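You operate a simulated robot arm through the tools that you are given. There is no shell and no other tool.

The job below is to be done with a simulated robot arm. You get a single attempt, and the scene is never put back.

JOB
Put things in order on the wall bench near the doors. At the end: the blue plug from the wall bench near the doors stands on top of the grey long green-block pipe; the clear jar (marked "WATER") from the wall bench near the doors stands where the amber bottle (marked "OIL") stood; the red cap stands where the blue plug stood; the amber bottle from the wall bench near the doors is on the beige box (marked "FOIL"); whatever was shut is shut again. Leave all else as you found it, and nothing knocked over. Set down upright: amber bottle.

The check looks at the end state, three seconds after you hand in, the way a careful person would. Anything else that was tipped, shoved, dropped, spilled or broken makes it a failure. Lids that push on must go on centred and level and be pressed home; caps that screw on are set level and turned clockwise until they are tight.

ROBOT AND FRAMES
A 7-joint arm with a two-finger parallel gripper, fixed in place. Base frame: the origin is at the foot of the arm, x ahead of it, y to its left, z up; the work surface is at about z = 0. Lengths are in mm, angles in rad, forces in N, time in s.
With the tool pointing down near the work surface it reaches from about 220 to 580 mm from the base axis. Its first joint turns from -1.152 to 1.152 rad. Payload 2.5 kg.
The TCP is the grasp point between the finger pads, 23 mm short of the fingertips. In the tool frame z runs along the fingers and y along their closing line. The gripper opens to 94 mm. The fingers are 38 mm wide and 10 mm thick; the gripper's body (54 by 96 mm) begins 39 mm behind the TCP.
Orientation is that of the tool frame in the base frame, as a unit quaternion [w, x, y, z]. With the fingers straight down and closing along the base's y, the tool's x points along the base's -x, its y along +y and its z along -z.

CONTROLS
- The arm moves only by the tool send_rows. Its argument "targets" is a list of rows, each an object of numbers (a shift or turn left out is 0, a gripper value left out holds the last): "dx", "dy", "dz": the shift along the tool's x, y, z in mm; "wx", "wy", "wz": the turn, a rotation vector about the tool's x, y, z in rad. In form: [{"dx": .., "dy": .., "dz": .., "wx": .., "wy": .., "wz": ..}, ...]. A call has 1 to 20 rows; each row is the pose to reach, as a shift and turn from the pose commanded when the call began, along the tool's axes at that moment. "jaw" is the closure, from 0 (fully open) to 1 (shut), set as the call begins (left out, the last holds). A row lasts 0.2 s, in which the tool goes at most 50 mm and 0.15 rad; a call with a longer step from one row to the next is refused whole, and so is a gripper value outside its range. A pose out of reach is approached as far as the arm can. The call stops where the force on the tool passes 40 N (or 10 N more than at its start, if that is more) or the arm is blocked; 0.2 s more then pass. The fingers move at their own pace (about 108 mm/s each) and stop on an object; they squeeze with about 25 N. The grip force told is the motor's: it shows also when the fingers shut on nothing. Time passes only in rows, and 0.2 s behind the last, so rows that repeat a pose let the fingers close. It gives the time, the measured TCP pose, the force on the tool (base axes), the opening and the grip force at its end, in the units of the frame above (readings bear some noise), with the torque about the TCP (base axes, N m) and any sound that the robot's microphone picked up, and new pictures: "pictures" is both (left out), scene, wrist or none.
- Cameras (640 x 400 px; columns grow to the right, rows downward): "scene" is fixed at [96.7, -393.1, 551.6]; the picture's right is [0.96, -0.28, 0.00], its down [-0.14, -0.48, -0.87] and it looks along [0.25, 0.83, -0.50] (base axes); focal length 311 px, centre (320, 200). "wrist" rides on the gripper at [87, 16, -74] in the tool frame; the picture's right is [-0.18, 0.98, 0.00], its down [-0.58, -0.11, -0.81] and it looks along [-0.79, -0.15, 0.59] (tool axes); focal length 243 px, centre (320, 200). There is no depth. A picture from a camera that has moved, and an enlarged one, comes with that camera's place and axes in the base frame and with its lens.
- enlarge(camera, box): a new picture of the part [left, top, right, bottom] of that camera's present view, enlarged. It takes no simulated time.
- sign_off(): hands the job in; it is judged then, once.

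Nothing tells you positions but the pictures and the camera data. Unless the task says otherwise, let go and move clear before handing in.

The tools are called after "Call:" as name(argument=value, ...) on one line, values as JSON. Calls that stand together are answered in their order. send_rows: Moves the arm, as the interface text tells. Its arguments: {"type":"object","properties":{"targets":{"type":"array"},"jaw":{"type":"number"},"pictures":{"type":"string","enum":["both","scene","wrist","none"]}},"required":["targets"]} The other tools are called the same way: enlarge (camera, box) takes an enlarged picture of a part of a camera's view; sign_off () hands the job in.

At the start:

```text
time: 0.0
ee_pos: [394.9, 227.9, 316.8]
ee_rot: [-0.001, 0.001, 1.0, 0.0]
force: [0.5, -0.3, 0.2]
ft_torque: [0.02, -0.02, -0.01]
grip_width: 94.0
grasp_force: 0.1
```

scene: 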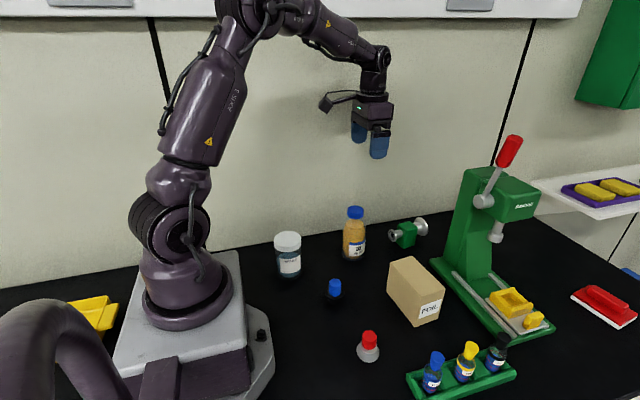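
wrist: 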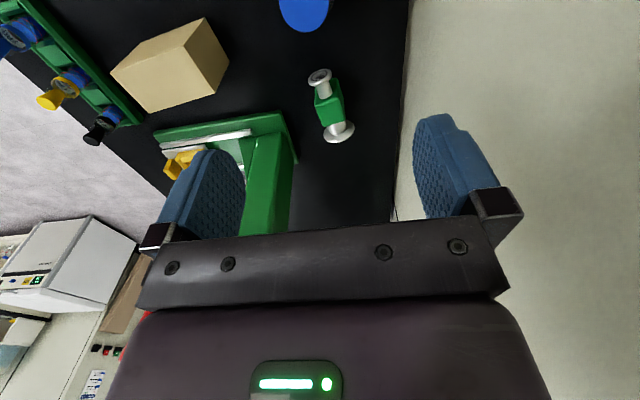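

I see a bench with a clear jar (white cap), an amber bottle (blue cap), a blue plug, a red-capped thing, a beige box, a green-block pipe piece, a green press and a rack of bottles. I'll look closer before moving.

Call:
enlarge(camera="scene", box=[250, 190, 450, 315])

Call:
enlarge(camera="scene", box=[320, 275, 520, 400])

Call:
enlarge(camera="scene", box=[420, 200, 640, 338])

Call:
enlarge(camera="wrist", box=[200, 0, 440, 150])

```text
3.20 times, centred on (350, 252) of scene
camera zoom: at [96.7, -393.1, 551.6], right [0.96, -0.28, 0.0], down [-0.14, -0.48, -0.87], along [0.25, 0.83, -0.5], focal length 995 px, centre (224, 32)
```

zoom: 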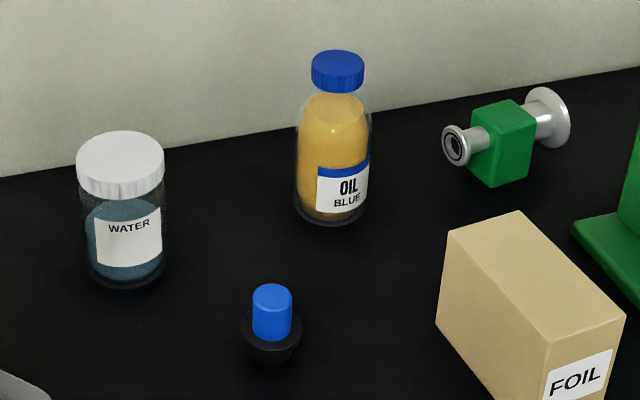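

```text
3.20 times, centred on (420, 338) of scene
camera zoom: at [96.7, -393.1, 551.6], right [0.96, -0.28, 0.0], down [-0.14, -0.48, -0.87], along [0.25, 0.83, -0.5], focal length 995 px, centre (0, -240)
```

zoom: 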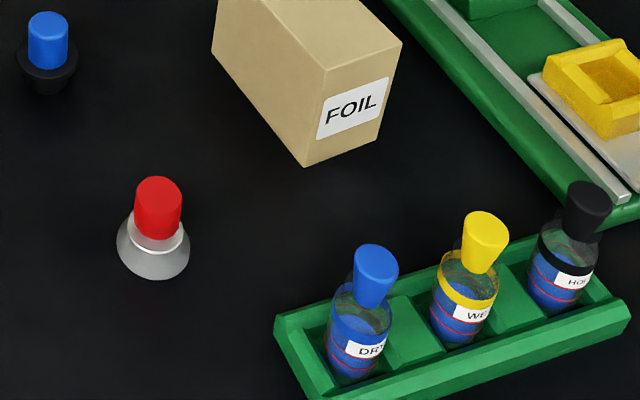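

```text
2.90 times, centred on (530, 269) of scene
camera zoom: at [96.7, -393.1, 551.6], right [0.96, -0.28, 0.0], down [-0.14, -0.48, -0.87], along [0.25, 0.83, -0.5], focal length 901 px, centre (-289, 0)
```

zoom: 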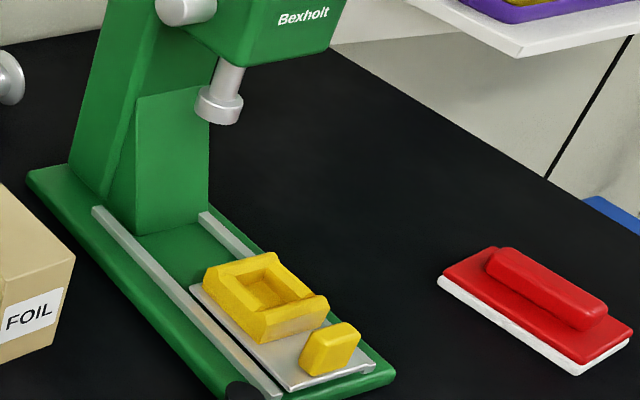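

```text
2.67 times, centred on (320, 75) of wrist
camera zoom: at [308.9, 244.1, 391.1], right [0.18, 0.98, 0.0], down [0.58, -0.11, 0.81], along [0.79, -0.15, -0.59], focal length 647 px, centre (320, 533)
```

zoom: 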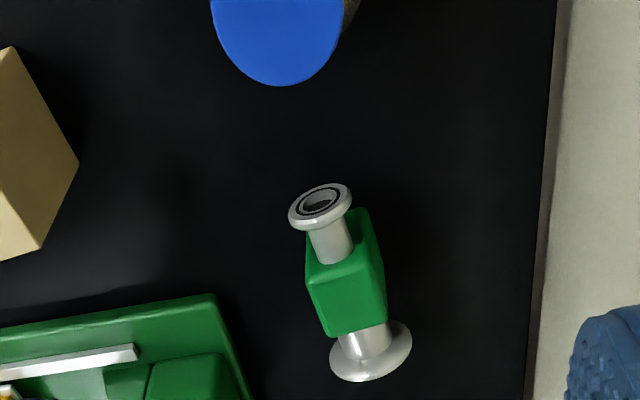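

The items are roughly where the scene camera puts them: plug at about (268,80), red cap (290,-65), jar (187,197), bottle (373,222), box top centre (426,15), pipe near (520,215). I'll raise and tilt the wrist for a top view to refine these numbers.

Call:
send_rows(targets=[{"dx": 11, "dy": -29, "dz": -8, "wy": 0.1}, {"dx": 22, "dy": -58, "dz": -15, "wy": 0.2}, {"dx": 33, "dy": -87, "dz": -22, "wy": 0.3}, {"dx": 44, "dy": -115, "dz": -30, "wy": 0.4}, {"dx": 54, "dy": -144, "dz": -36, "wy": 0.5}, {"dx": 54, "dy": -144, "dz": -36, "wy": 0.5}], pictures="both")

```text
time: 1.4
ee_pos: [339.6, 84.6, 351.1]
ee_rot: [-0.248, 0.0, 0.969, 0.001]
force: [0.1, -0.5, -0.5]
ft_torque: [0.01, -0.01, -0.02]
grip_width: 93.8
grasp_force: 0.2
camera wrist: at [302.1, 99.6, 457.8], right [0.16, 0.98, -0.09], down [0.9, -0.11, 0.43], along [0.41, -0.15, -0.9], focal length 243 px, centre (320, 200)
```

scene: 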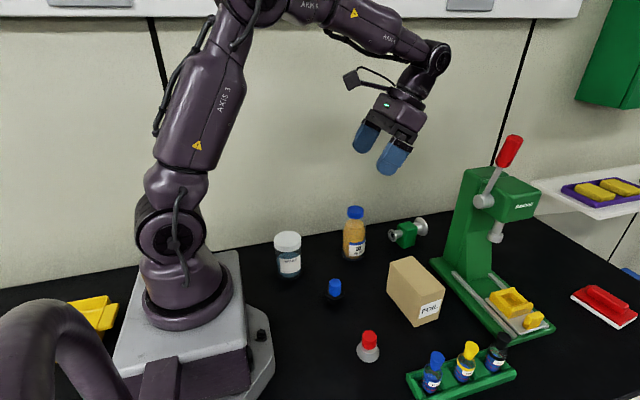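
wrist: 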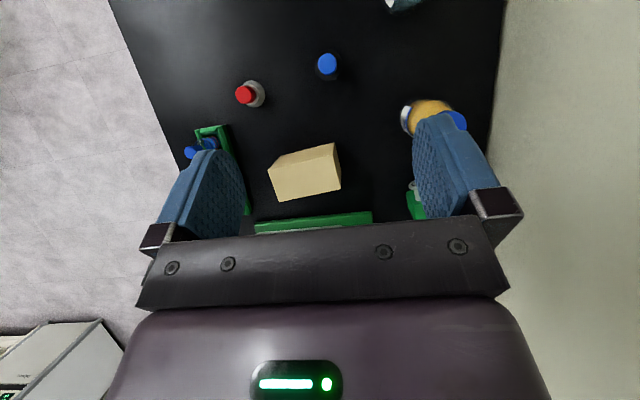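

The tilted view shows the plug, red cap, box and part of the bottle. I'll enlarge these.

Call:
enlarge(camera="wrist", box=[220, 30, 360, 118])

Call:
enlarge(camera="wrist", box=[220, 120, 400, 232])

Call:
enlarge(camera="scene", box=[330, 190, 450, 265])

Call:
enlarge(camera="scene", box=[310, 260, 430, 335])

Call:
enlarge(camera="scene", box=[330, 310, 426, 370])

Call:
enlarge(camera="scene", box=[250, 215, 362, 285])

```text
4.55 times, centred on (290, 74) of wrist
camera zoom: at [302.1, 99.6, 457.8], right [0.16, 0.98, -0.09], down [0.9, -0.11, 0.43], along [0.41, -0.15, -0.9], focal length 1103 px, centre (456, 773)
```

zoom: 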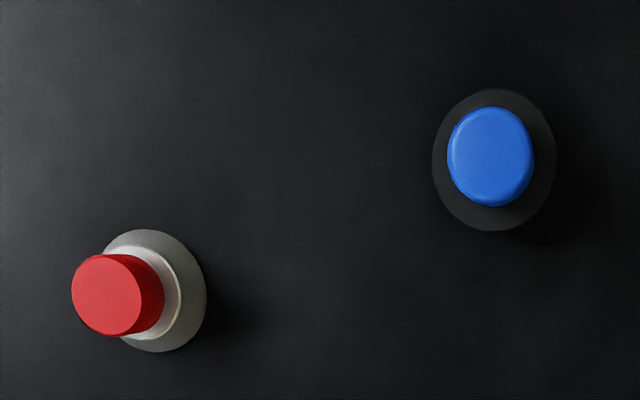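

```text
3.56 times, centred on (310, 176) of wrist
camera zoom: at [302.1, 99.6, 457.8], right [0.16, 0.98, -0.09], down [0.9, -0.11, 0.43], along [0.41, -0.15, -0.9], focal length 863 px, centre (356, 285)
```

zoom: 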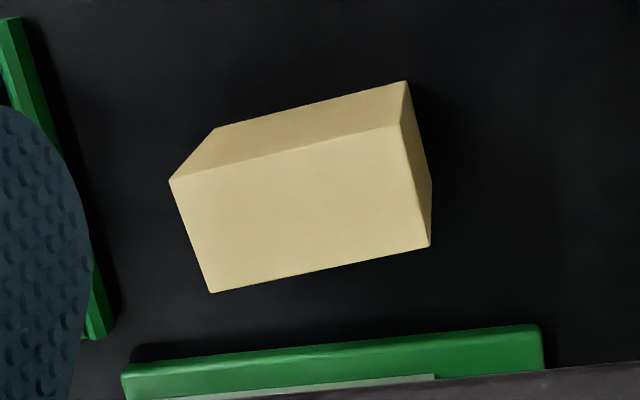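

```text
5.33 times, centred on (390, 228) of scene
camera zoom: at [96.7, -393.1, 551.6], right [0.96, -0.28, 0.0], down [-0.14, -0.48, -0.87], along [0.25, 0.83, -0.5], focal length 1658 px, centre (-53, 53)
```

zoom: 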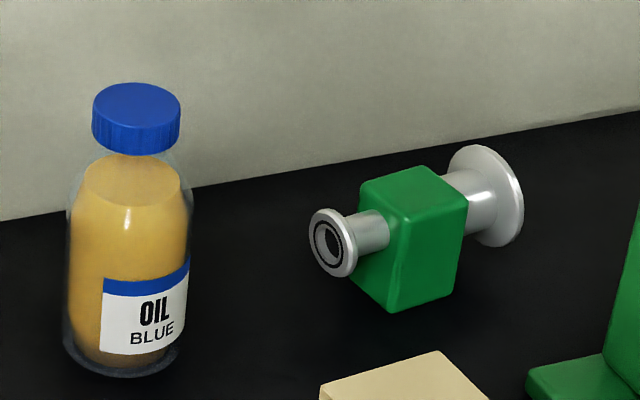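

```text
5.33 times, centred on (370, 298) of scene
camera zoom: at [96.7, -393.1, 551.6], right [0.96, -0.28, 0.0], down [-0.14, -0.48, -0.87], along [0.25, 0.83, -0.5], focal length 1658 px, centre (53, -320)
```

zoom: 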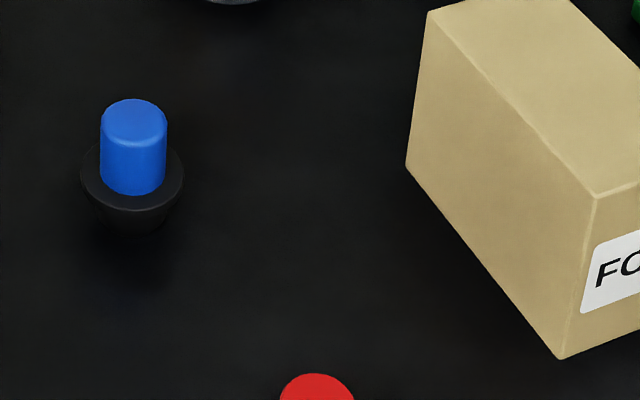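

```text
6.67 times, centred on (378, 340) of scene
camera zoom: at [96.7, -393.1, 551.6], right [0.96, -0.28, 0.0], down [-0.14, -0.48, -0.87], along [0.25, 0.83, -0.5], focal length 2072 px, centre (-67, -733)
```

zoom: 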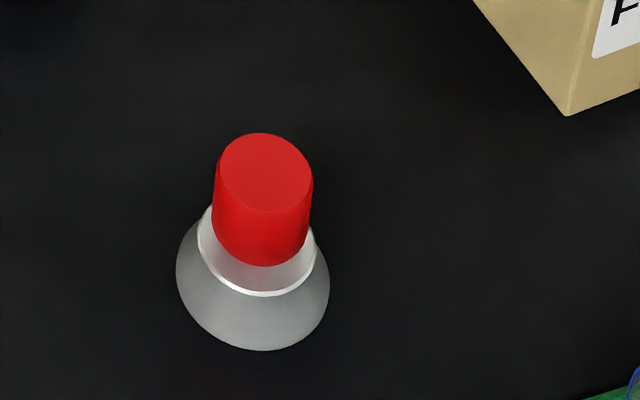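

```text
5.71 times, centred on (306, 250) of scene
camera zoom: at [96.7, -393.1, 551.6], right [0.96, -0.28, 0.0], down [-0.14, -0.48, -0.87], along [0.25, 0.83, -0.5], focal length 1776 px, centre (400, -86)
```

zoom: 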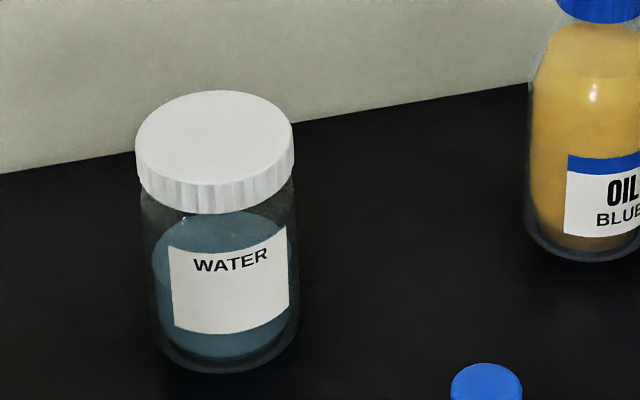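

The top view agrees with the scene view: plug at (270,79) and about 55 tall, red cap at (290,-60) and about 46 tall, box top at z≈90 centred near (430,18), and the green block's top at z≈55 near (529,221). I'll straighten the tool and hover over the plug.

Call:
send_rows(targets=[{"dx": -7, "dy": -1, "dz": 42, "wy": -0.1}, {"dx": -14, "dy": -2, "dz": 84, "wy": -0.2}, {"dx": -21, "dy": -3.4, "dz": 126, "wy": -0.3}, {"dx": -28, "dy": -4.5, "dz": 168, "wy": -0.4}, {"dx": -35.4, "dy": -5.6, "dz": 209, "wy": -0.5}, {"dx": -35.4, "dy": -5.6, "dz": 209, "wy": -0.5}], pictures="both")

```text
time: 2.8
ee_pos: [270.3, 78.6, 152.2]
ee_rot: [0.0, -0.001, 1.0, 0.0]
force: [-0.2, -0.5, -0.1]
ft_torque: [-0.02, 0.04, -0.01]
grip_width: 93.8
grasp_force: 0.0
camera wrist: at [184.5, 94.1, 226.8], right [0.18, 0.98, 0.0], down [0.58, -0.11, 0.81], along [0.79, -0.15, -0.59], focal length 243 px, centre (320, 200)
```

scene: 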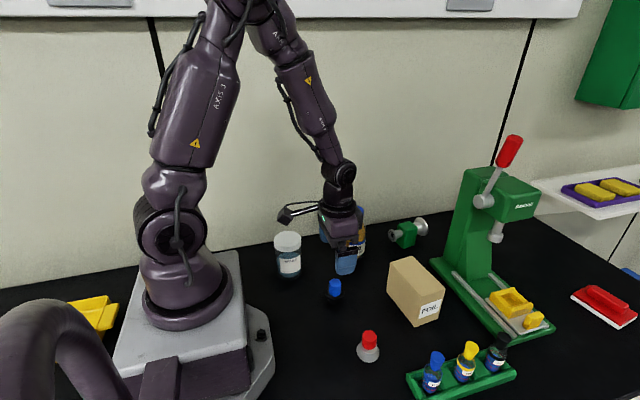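
wrist: 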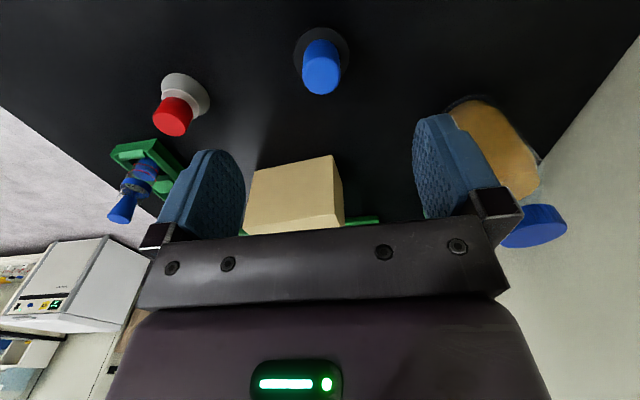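

Call:
enlarge(camera="wrist", box=[270, 10, 382, 80])

Call:
enlarge(camera="wrist", box=[420, 80, 596, 190])

Call:
enlarge(camera="wrist", box=[120, 50, 248, 130])

```text
5.71 times, centred on (326, 45) of wrist
camera zoom: at [184.5, 94.1, 226.8], right [0.18, 0.98, 0.0], down [0.58, -0.11, 0.81], along [0.79, -0.15, -0.59], focal length 1386 px, centre (286, 1086)
```

zoom: 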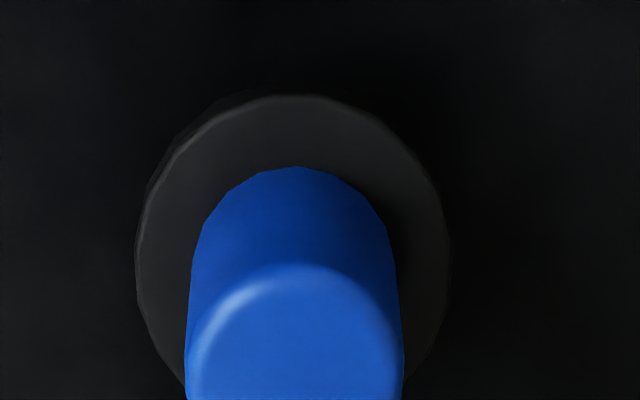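

```text
3.64 times, centred on (508, 135) of wrist
camera zoom: at [184.5, 94.1, 226.8], right [0.18, 0.98, 0.0], down [0.58, -0.11, 0.81], along [0.79, -0.15, -0.59], focal length 882 px, centre (-364, 436)
```

zoom: 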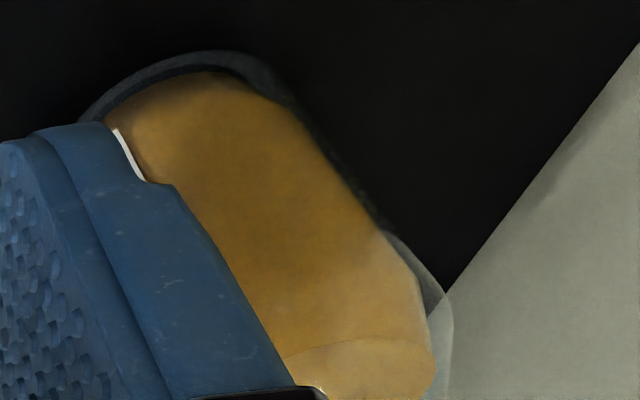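

```text
5.00 times, centred on (184, 90) of wrist
camera zoom: at [184.5, 94.1, 226.8], right [0.18, 0.98, 0.0], down [0.58, -0.11, 0.81], along [0.79, -0.15, -0.59], focal length 1213 px, centre (1000, 750)
```

zoom: 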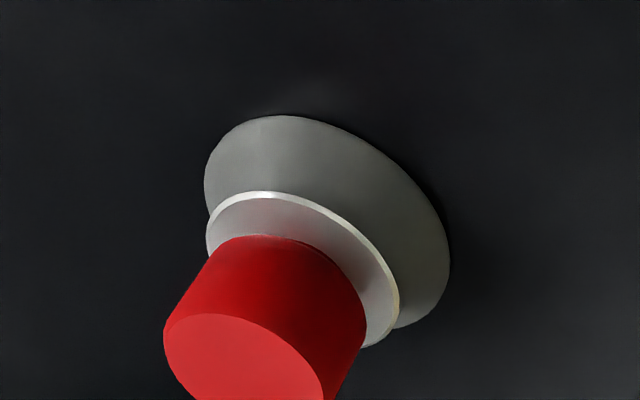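

The plug is centred under the gripper, about 1 mm off in y. I'll go down around its handle with the jaws open and check the height before closing.

Call:
send_rows(targets=[{"dx": 0, "dy": 0.8, "dz": 35}, {"dx": 0, "dy": 0.8, "dz": 70}, {"dx": 0, "dy": 0.8, "dz": 97}, {"dx": 0, "dy": 0.8, "dz": 97}], pictures="both")

Call:
enlarge(camera="scene", box=[290, 230, 386, 290])

Call:
enlarge(camera="wrist", box=[200, 0, 440, 150])

```text
time: 3.8
ee_pos: [269.1, 80.9, 54.2]
ee_rot: [0.001, 0.0, 1.0, 0.0]
force: [0.4, -1.2, -0.2]
ft_torque: [-0.01, -0.04, 0.0]
grip_width: 93.9
grasp_force: 0.2
camera wrist: at [183.8, 95.5, 128.3], right [0.18, 0.98, 0.0], down [0.58, -0.11, 0.81], along [0.79, -0.15, -0.59], focal length 243 px, centre (320, 200)
```

scene: 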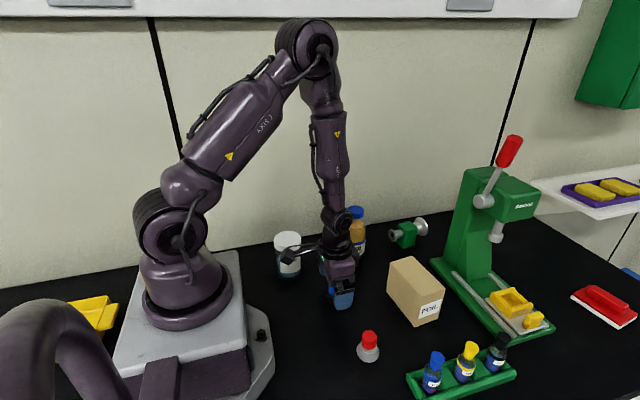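
wrist: 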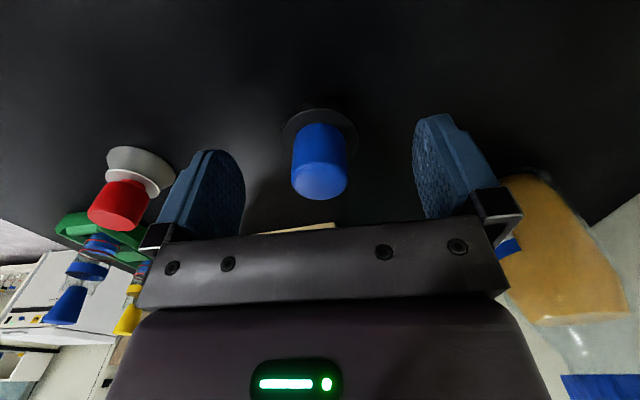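

```text
6.67 times, centred on (338, 260) of scene
camera zoom: at [96.7, -393.1, 551.6], right [0.96, -0.28, 0.0], down [-0.14, -0.48, -0.87], along [0.25, 0.83, -0.5], focal length 2072 px, centre (200, -200)
```

zoom: 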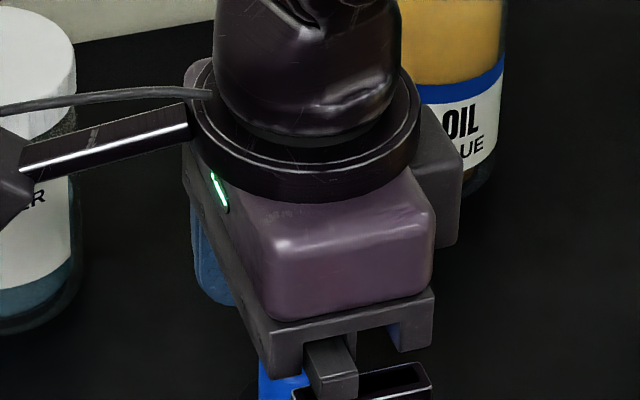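

```text
2.67 times, centred on (320, 75) of wrist
camera zoom: at [183.8, 95.5, 128.3], right [0.18, 0.98, 0.0], down [0.58, -0.11, 0.81], along [0.79, -0.15, -0.59], focal length 647 px, centre (320, 533)
```

zoom: 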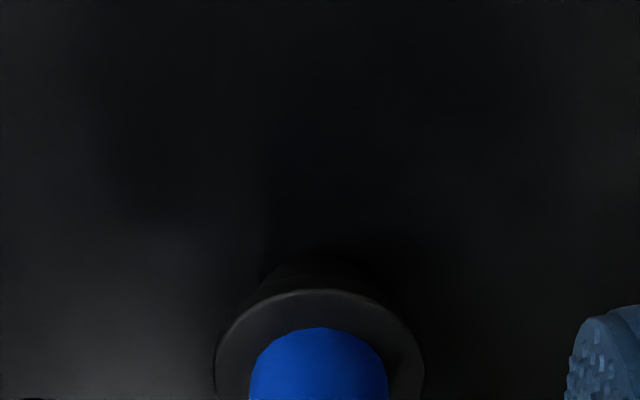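

The fingertips sit about 4 mm above the plug's collar and the handle is centred between the pads. Closing now.

Call:
send_rows(targets=[{"dz": 0}, {"dz": 0}, {"dz": 0}, {"dz": 0}], jaw=1, pictures="wrist")

```text
time: 4.8
ee_pos: [269.1, 80.6, 55.1]
ee_rot: [0.0, 0.0, 1.0, 0.0]
force: [0.7, -0.4, -0.2]
ft_torque: [-0.01, 0.0, 0.04]
grip_width: 27.1
grasp_force: 25.1
camera wrist: at [183.7, 95.5, 128.6], right [0.18, 0.98, 0.0], down [0.58, -0.11, 0.81], along [0.79, -0.15, -0.59], focal length 243 px, centre (320, 200)
```

wrist: 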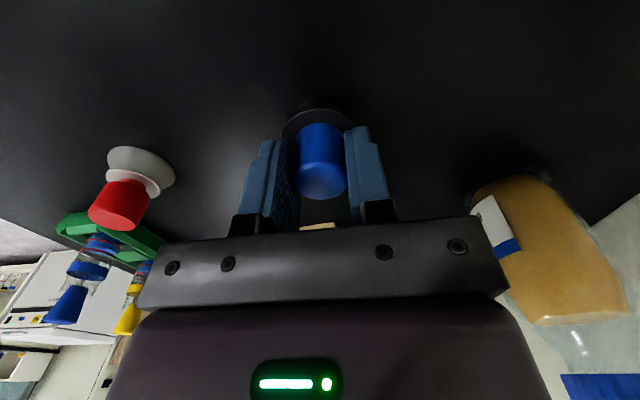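

The grip holds at 27 mm wide with 25 N. I'll lift the plug straight up, then carry it over towards the pipe, passing well above the bottle and box.

Call:
send_rows(targets=[{"dz": -10}, {"dz": -30}, {"dz": -65}, {"dz": -105}, {"dz": -145}, {"dz": -175}, {"dz": -175}], pictures="both")

```text
time: 6.4
ee_pos: [271.8, 78.0, 231.2]
ee_rot: [-0.001, 0.0, 1.0, 0.0]
force: [-0.1, -0.1, -0.2]
ft_torque: [0.0, -0.01, 0.0]
grip_width: 0.0
grasp_force: 24.9
camera wrist: at [185.3, 93.4, 304.9], right [0.18, 0.98, 0.0], down [0.58, -0.11, 0.81], along [0.79, -0.15, -0.59], focal length 243 px, centre (320, 200)
```

scene: 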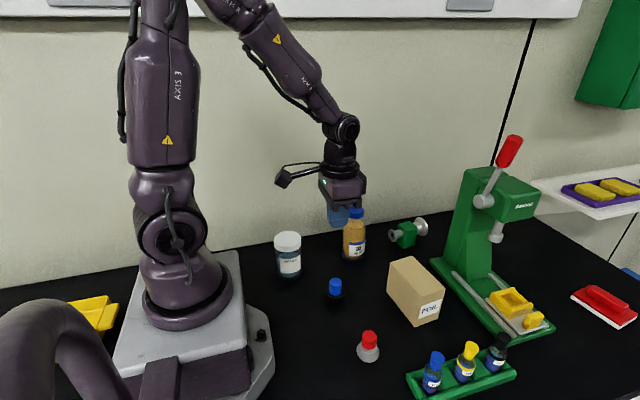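
wrist: 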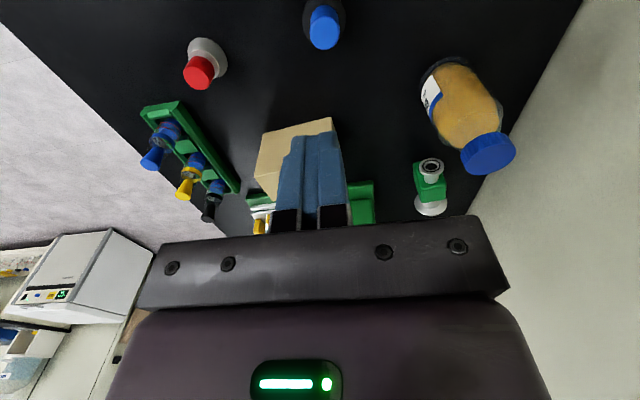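

The plug slipped out of the fingers and is still standing on the bench. I'll look closely to see whether it moved.

Call:
enlarge(camera="scene", box=[310, 260, 430, 335])

Call:
enlarge(camera="wrist", box=[270, 0, 382, 70])

Call:
enlarge(camera="wrist", box=[390, 40, 534, 220])

```text
5.33 times, centred on (370, 298) of scene
camera zoom: at [96.7, -393.1, 551.6], right [0.96, -0.28, 0.0], down [-0.14, -0.48, -0.87], along [0.25, 0.83, -0.5], focal length 1658 px, centre (53, -320)
```

zoom: 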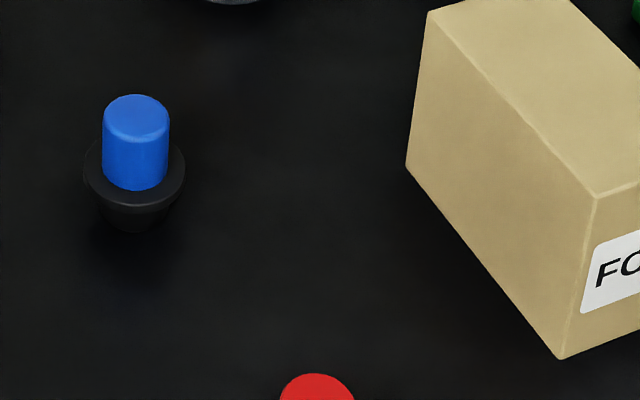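

```text
5.71 times, centred on (326, 35) of wrist
camera zoom: at [185.3, 93.4, 304.9], right [0.18, 0.98, 0.0], down [0.58, -0.11, 0.81], along [0.79, -0.15, -0.59], focal length 1386 px, centre (286, 1143)
```

zoom: 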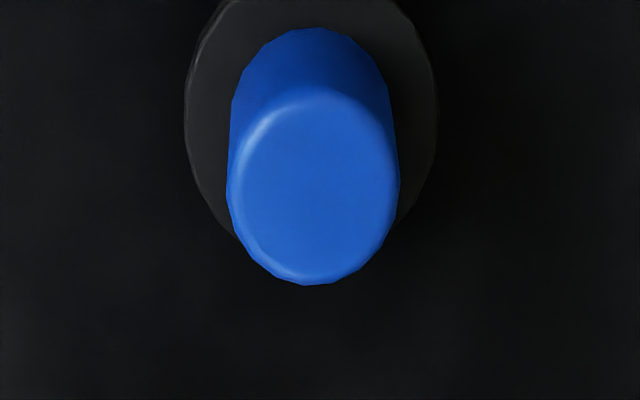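

```text
2.22 times, centred on (462, 130) of wrist
camera zoom: at [185.3, 93.4, 304.9], right [0.18, 0.98, 0.0], down [0.58, -0.11, 0.81], along [0.79, -0.15, -0.59], focal length 539 px, centre (4, 356)
```

zoom: 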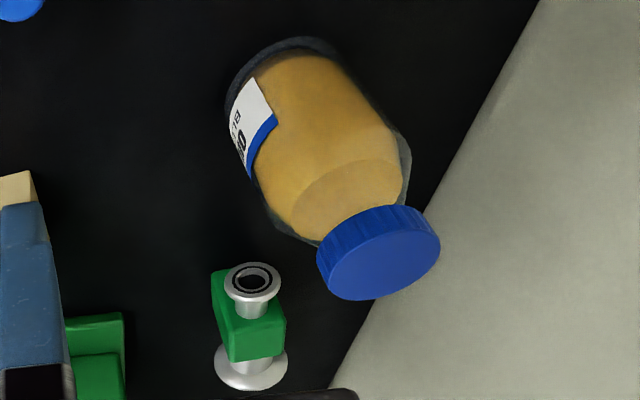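

The plug slipped but is still upright, shifted only about 2 mm to roughly (271,81.5). I'll open, go back to it with a slightly lower grip, and lift very slowly while watching the force.

Call:
send_rows(targets=[{"dz": 0}, {"dz": 20, "dy": 1}, {"dz": 60, "dy": 1.9}, {"dz": 100, "dy": 1.9}, {"dz": 140, "dy": 1.9}, {"dz": 165, "dy": 1.9}, {"dz": 178, "dy": 1.9}, {"dz": 178, "dy": 1.9}], jaw=0, pictures="wrist")

Call:
enlarge(camera="wrist", box=[240, 90, 400, 210])

```text
time: 8.2
ee_pos: [271.4, 82.6, 52.6]
ee_rot: [0.0, 0.0, 1.0, 0.001]
force: [-1.1, 0.1, 0.8]
ft_torque: [0.04, 0.02, 0.02]
grip_width: 94.1
grasp_force: 0.1
camera wrist: at [187.3, 97.5, 126.0], right [0.18, 0.98, 0.0], down [0.58, -0.11, 0.81], along [0.79, -0.15, -0.59], focal length 243 px, centre (320, 200)
```

wrist: 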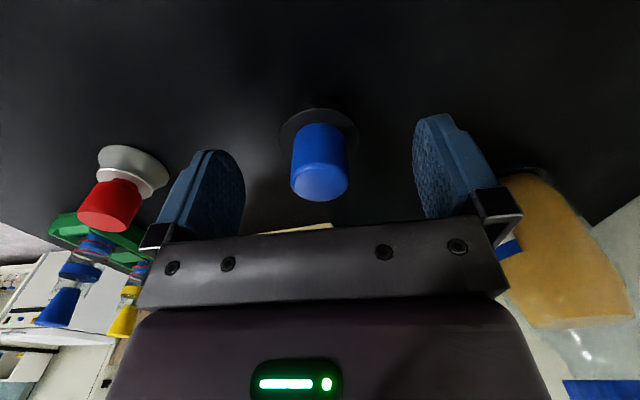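

```text
3.33 times, centred on (320, 150) of wrist
camera zoom: at [187.3, 97.5, 126.0], right [0.18, 0.98, 0.0], down [0.58, -0.11, 0.81], along [0.79, -0.15, -0.59], focal length 809 px, centre (320, 367)
```

zoom: 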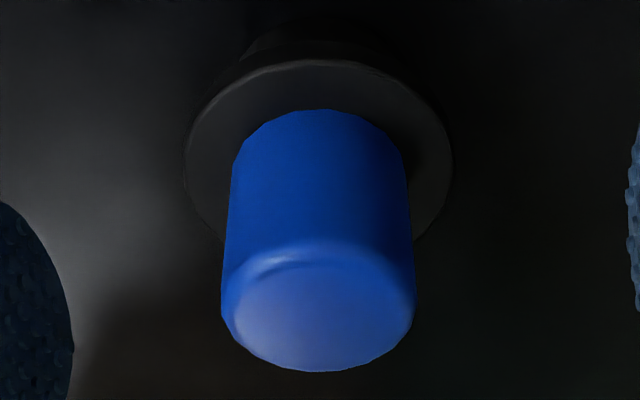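

The handle is centred again at this lower grip height. I'll close and then lift very slowly.

Call:
send_rows(targets=[{"dz": 0}, {"dz": 0}, {"dz": 0}, {"dz": 0}], jaw=1, pictures="none")

Call:
send_rows(targets=[{"dz": -0.5}, {"dz": -1}, {"dz": -1.5}, {"dz": -2}, {"dz": -2.5}, {"dz": -3}, {"dz": -3}], pictures="wrist")

Call:
enlarge(camera="wrist", box=[240, 90, 400, 210])

```text
time: 9.2
ee_pos: [271.8, 82.9, 52.8]
ee_rot: [0.0, 0.0, 1.0, 0.0]
force: [0.0, 0.1, 0.5]
ft_torque: [0.01, 0.04, -0.02]
grip_width: 26.7
grasp_force: 25.3
```

```text
time: 10.8
ee_pos: [270.6, 81.3, 55.0]
ee_rot: [0.0, 0.0, 1.0, -0.001]
force: [-0.1, 0.2, -1.1]
ft_torque: [0.0, -0.03, -0.01]
grip_width: 26.8
grasp_force: 25.4
camera wrist: at [185.9, 97.0, 130.2], right [0.18, 0.98, 0.0], down [0.58, -0.11, 0.81], along [0.79, -0.15, -0.59], focal length 243 px, centre (320, 200)
```

wrist: 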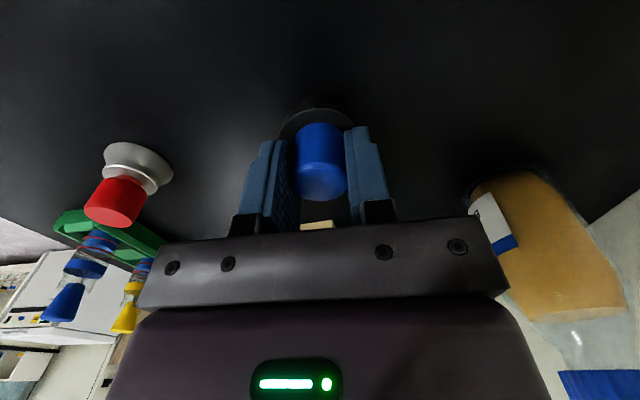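

```text
3.33 times, centred on (320, 150) of wrist
camera zoom: at [185.9, 97.0, 130.2], right [0.18, 0.98, 0.0], down [0.58, -0.11, 0.81], along [0.79, -0.15, -0.59], focal length 809 px, centre (320, 367)
```

zoom: 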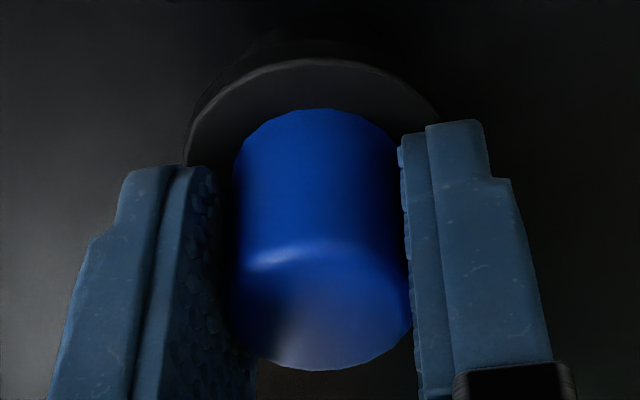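

The force shows about 1.3 N of weight and the plug has kept its place between the pads, so it is lifting. I'll continue slowly.

Call:
send_rows(targets=[{"dz": -1}, {"dz": -2}, {"dz": -3}, {"dz": -4.5}, {"dz": -6}, {"dz": -7.5}, {"dz": -9}, {"dz": -10}, {"dz": -10}], pictures="wrist")

Call:
enlarge(camera="wrist", box=[240, 90, 400, 210])

Call:
enlarge(camera="scene", box=[290, 240, 410, 315])

```text
time: 12.8
ee_pos: [270.3, 83.0, 66.5]
ee_rot: [0.0, 0.0, 1.0, 0.0]
force: [0.1, 0.2, -1.4]
ft_torque: [0.02, 0.01, -0.01]
grip_width: 26.7
grasp_force: 25.2
camera wrist: at [185.9, 96.8, 140.0], right [0.18, 0.98, 0.0], down [0.58, -0.11, 0.81], along [0.79, -0.15, -0.59], focal length 243 px, centre (320, 200)
```

wrist: 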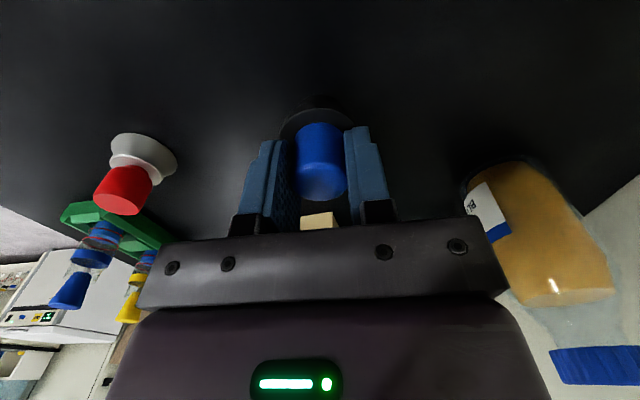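

```text
3.33 times, centred on (320, 150) of wrist
camera zoom: at [185.9, 96.8, 140.0], right [0.18, 0.98, 0.0], down [0.58, -0.11, 0.81], along [0.79, -0.15, -0.59], focal length 809 px, centre (320, 367)
```

zoom: 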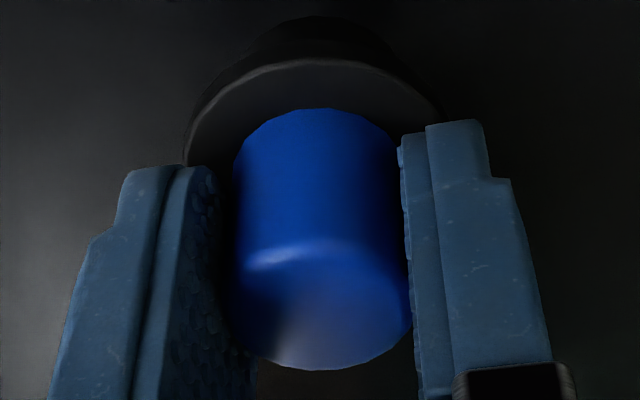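

```text
5.33 times, centred on (350, 278) of scene
camera zoom: at [96.7, -393.1, 551.6], right [0.96, -0.28, 0.0], down [-0.14, -0.48, -0.87], along [0.25, 0.83, -0.5], focal length 1658 px, centre (160, -213)
```

zoom: 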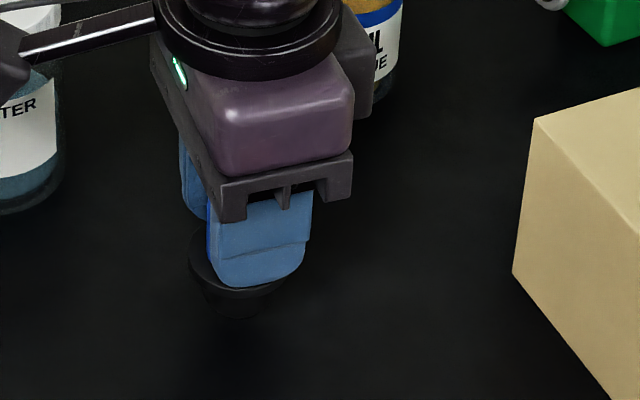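

It's holding without slip. I'll keep lifting with a gentle ramp, up to clearance height.

Call:
send_rows(targets=[{"dz": -1}, {"dz": -3}, {"dz": -6}, {"dz": -10}, {"dz": -15}, {"dz": -21}, {"dz": -28}, {"dz": -36}, {"dz": -44}, {"dz": -52}, {"dz": -59}, {"dz": -65}, {"dz": -70}, {"dz": -74}, {"dz": -77}, {"dz": -79}, {"dz": -80}, {"dz": -80}], pictures="wrist")

Call:
enlarge(camera="wrist", box=[240, 90, 400, 210])

```text
time: 16.6
ee_pos: [272.3, 81.2, 145.3]
ee_rot: [-0.001, 0.001, 1.0, 0.0]
force: [0.6, -0.4, 0.1]
ft_torque: [0.0, 0.03, 0.04]
grip_width: 26.6
grasp_force: 25.2
camera wrist: at [186.3, 96.9, 220.1], right [0.18, 0.98, 0.0], down [0.58, -0.11, 0.81], along [0.79, -0.15, -0.59], focal length 243 px, centre (320, 200)
```

wrist: 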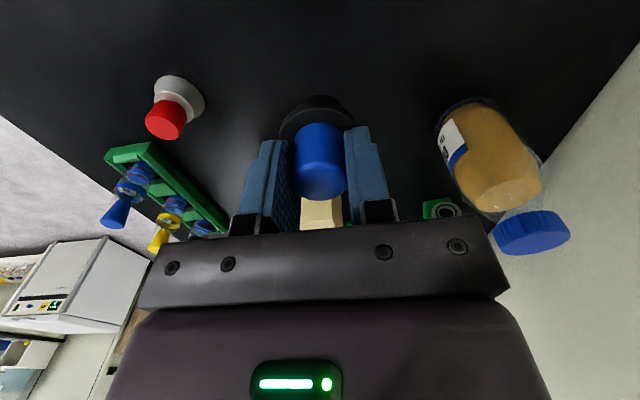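

```text
3.33 times, centred on (320, 150) of wrist
camera zoom: at [186.3, 96.9, 220.1], right [0.18, 0.98, 0.0], down [0.58, -0.11, 0.81], along [0.79, -0.15, -0.59], focal length 809 px, centre (320, 367)
```

zoom: 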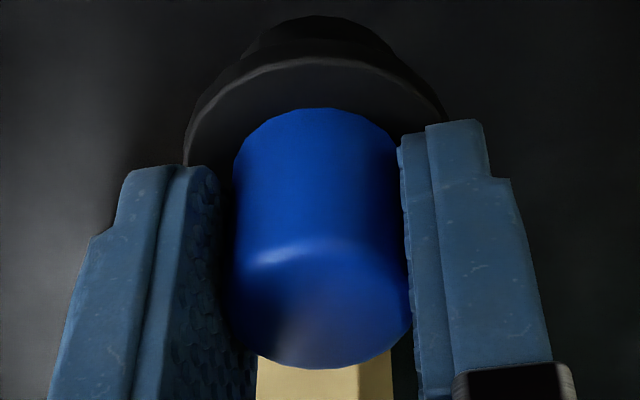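

The plug is firmly held. I'll raise it further, then carry it over toward the pipe.

Call:
send_rows(targets=[{"dz": -2}, {"dz": -6}, {"dz": -13}, {"dz": -22}, {"dz": -32}, {"dz": -42}, {"dz": -51}, {"dz": -59}, {"dz": -65}, {"dz": -69}, {"dz": -71}, {"dz": -71}], pictures="none")

Call:
send_rows(targets=[{"dx": -3, "dy": 1.6}, {"dx": -9, "dy": 5}, {"dx": -18, "dy": 10}, {"dx": -30, "dy": 16}, {"dx": -45, "dy": 24}, {"dx": -62, "dy": 33.5}, {"dx": -80, "dy": 43}, {"dx": -98, "dy": 53}, {"dx": -116, "dy": 63}, {"dx": -134, "dy": 72.5}, {"dx": -152, "dy": 82}, {"dx": -170, "dy": 92}, {"dx": -186, "dy": 100.5}, {"dx": -200, "dy": 108}, {"dx": -212, "dy": 114.5}, {"dx": -221, "dy": 119.5}, {"dx": -227, "dy": 123}, {"dx": -231, "dy": 125}, {"dx": -233, "dy": 126}, {"dx": -233, "dy": 126}], pictures="both")

Call:
enlarge(camera="wrist", box=[224, 0, 416, 120])

```text
time: 19.2
ee_pos: [269.8, 80.8, 216.6]
ee_rot: [0.001, 0.0, 1.0, 0.0]
force: [-0.6, -0.8, -0.4]
ft_torque: [0.0, -0.01, 0.0]
grip_width: 26.6
grasp_force: 24.8
```

```text
time: 23.4
ee_pos: [504.2, 207.7, 217.9]
ee_rot: [0.0, 0.0, 1.0, 0.0]
force: [-0.5, -0.5, -0.5]
ft_torque: [-0.03, 0.04, -0.01]
grip_width: 26.7
grasp_force: 25.4
camera wrist: at [418.4, 223.4, 291.0], right [0.18, 0.98, 0.0], down [0.58, -0.11, 0.81], along [0.79, -0.15, -0.59], focal length 243 px, centre (320, 200)
```

scene: 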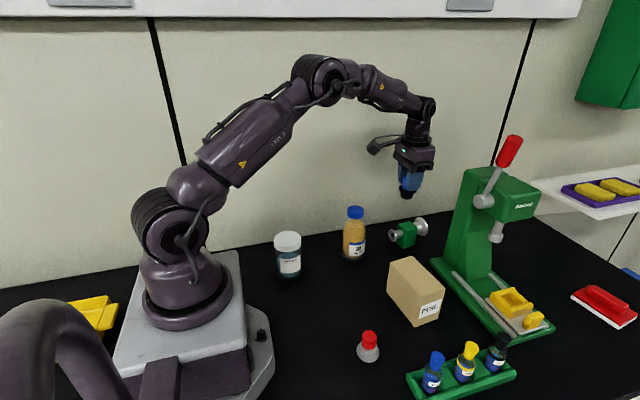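
wrist: 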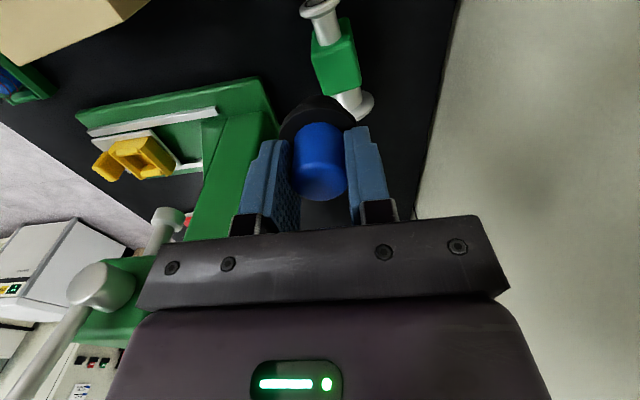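

```text
3.33 times, centred on (320, 60) of wrist
camera zoom: at [418.4, 223.4, 291.0], right [0.18, 0.98, 0.0], down [0.58, -0.11, 0.81], along [0.79, -0.15, -0.59], focal length 809 px, centre (320, 667)
```

zoom: 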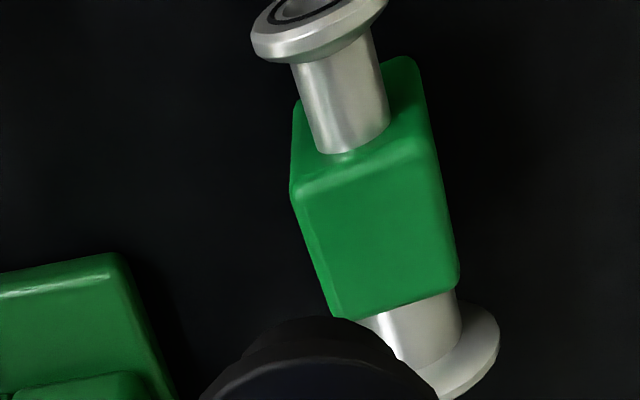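

The block's top face is centred at about (531,220). I'll shift over it and look again from directly above.

Call:
send_rows(targets=[{"dx": -2, "dy": 1, "dz": 2}, {"dx": -6, "dy": 3, "dz": 6}, {"dx": -11, "dy": 5.2, "dz": 12}, {"dx": -17, "dy": 8, "dz": 20}, {"dx": -22, "dy": 10.4, "dz": 28}, {"dx": -25, "dy": 11.8, "dz": 36}, {"dx": -26, "dy": 12.3, "dz": 43}, {"dx": -26, "dy": 12.3, "dz": 48}, {"dx": -26, "dy": 12.3, "dz": 50}, {"dx": -26, "dy": 12.3, "dz": 50}], pictures="both")

Call:
enlarge(camera="wrist", box=[224, 0, 416, 120])

Call:
enlarge(camera="scene", box=[360, 160, 480, 260])

```text
time: 25.6
ee_pos: [530.7, 220.5, 168.1]
ee_rot: [0.0, -0.001, 1.0, 0.0]
force: [-0.4, 0.2, 0.3]
ft_torque: [0.0, -0.02, -0.02]
grip_width: 26.4
grasp_force: 25.4
camera wrist: at [445.4, 235.4, 241.3], right [0.18, 0.98, 0.0], down [0.58, -0.11, 0.81], along [0.79, -0.15, -0.59], focal length 243 px, centre (320, 200)
```

scene: 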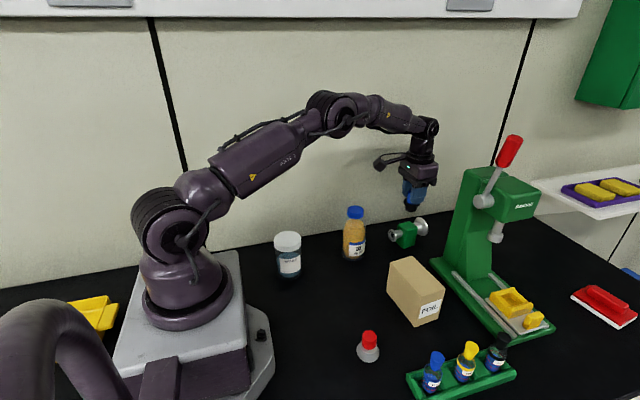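
wrist: 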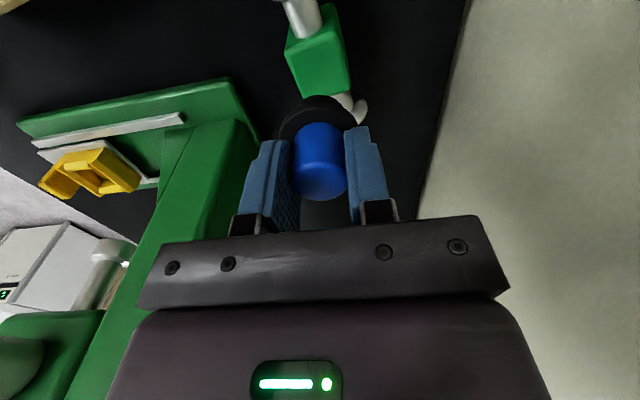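

```text
3.33 times, centred on (320, 60) of wrist
camera zoom: at [445.4, 235.4, 241.3], right [0.18, 0.98, 0.0], down [0.58, -0.11, 0.81], along [0.79, -0.15, -0.59], focal length 809 px, centre (320, 667)
```

zoom: 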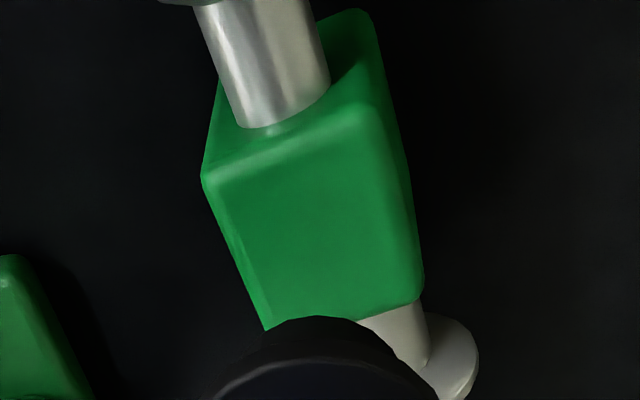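

```text
4.00 times, centred on (420, 210) of scene
camera zoom: at [96.7, -393.1, 551.6], right [0.96, -0.28, 0.0], down [-0.14, -0.48, -0.87], along [0.25, 0.83, -0.5], focal length 1243 px, centre (-80, 160)
```

zoom: 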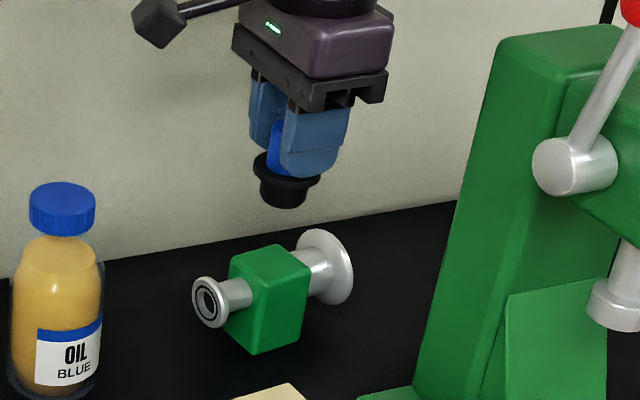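

The plug is nearly over the block's centre; I'll correct by about 2 mm and come down to just above the block.

Call:
send_rows(targets=[{"dx": -1, "dy": -1, "dz": 2}, {"dx": -2, "dy": -2, "dz": 6}, {"dx": -2, "dy": -2, "dz": 13}, {"dx": -2, "dy": -2, "dz": 22}, {"dx": -2, "dy": -2, "dz": 31}, {"dx": -2, "dy": -2, "dz": 39}, {"dx": -2, "dy": -2, "dz": 46}, {"dx": -2, "dy": -2, "dz": 51}, {"dx": -2, "dy": -2, "dz": 54}, {"dx": -2, "dy": -2, "dz": 54}], pictures="both")

Call:
enlarge(camera="wrist", box=[224, 0, 416, 120])

Call:
enlarge(camera="scene", box=[370, 180, 466, 260])

```text
time: 27.8
ee_pos: [533.6, 219.0, 116.0]
ee_rot: [0.003, 0.0, 1.0, 0.001]
force: [-10.2, -3.7, 35.0]
ft_torque: [-0.28, 0.48, 0.01]
grip_width: 26.6
grasp_force: 25.2
camera wrist: at [448.2, 233.8, 189.5], right [0.18, 0.98, 0.0], down [0.58, -0.11, 0.81], along [0.8, -0.15, -0.59], focal length 243 px, centre (320, 200)
```

scene: 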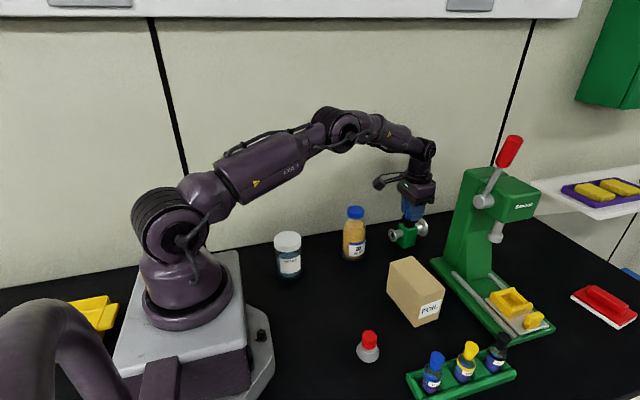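
wrist: 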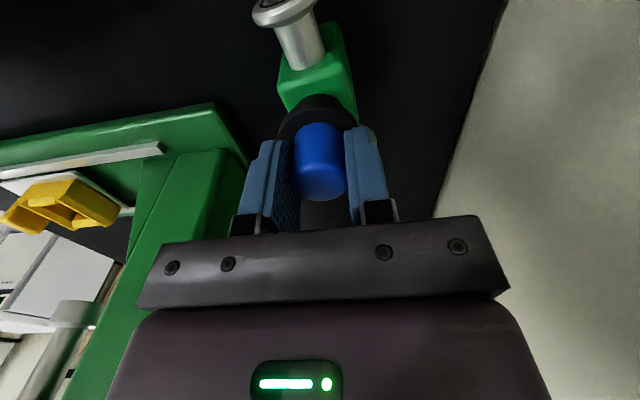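

```text
3.33 times, centred on (320, 60) of wrist
camera zoom: at [448.2, 233.8, 189.5], right [0.18, 0.98, 0.0], down [0.58, -0.11, 0.81], along [0.8, -0.15, -0.59], focal length 809 px, centre (320, 667)
```

zoom: 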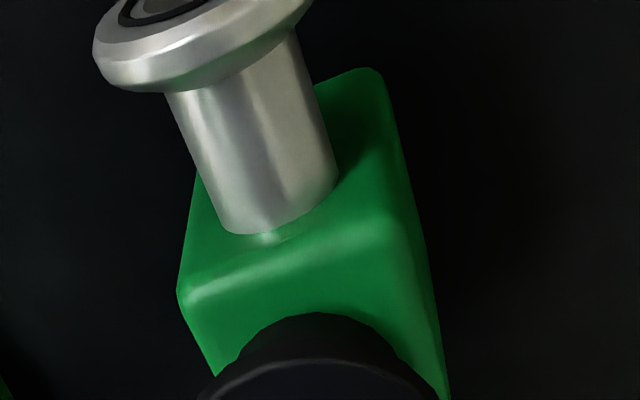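

```text
5.00 times, centred on (418, 220) of scene
camera zoom: at [96.5, -393.2, 551.6], right [0.96, -0.28, 0.0], down [-0.14, -0.48, -0.87], along [0.25, 0.83, -0.5], focal length 1554 px, centre (-170, 100)
```

zoom: 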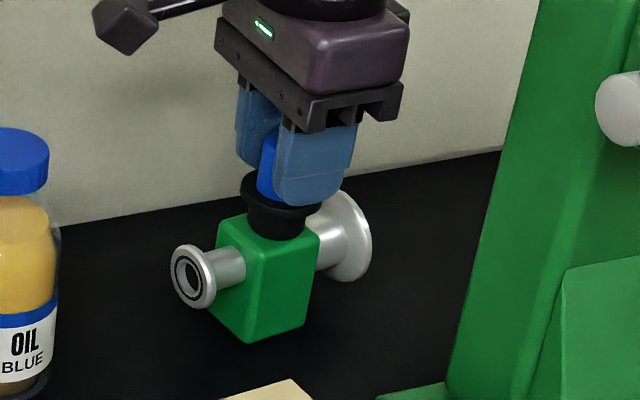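

The plug has already touched the block: its top is nearer z≈62 than my estimate, and it is pressing at about 35 N. I'll back off in small steps until the force is light.

Call:
send_rows(targets=[{"dz": -0.4}, {"dz": -0.8}, {"dz": -1.2}, {"dz": -1.6}, {"dz": -1.6}], pictures="none")

```text
time: 29.0
ee_pos: [532.8, 218.9, 115.5]
ee_rot: [0.004, -0.001, 1.0, 0.001]
force: [6.4, -0.3, 19.8]
ft_torque: [0.07, -0.55, 0.03]
grip_width: 26.5
grasp_force: 25.2
```

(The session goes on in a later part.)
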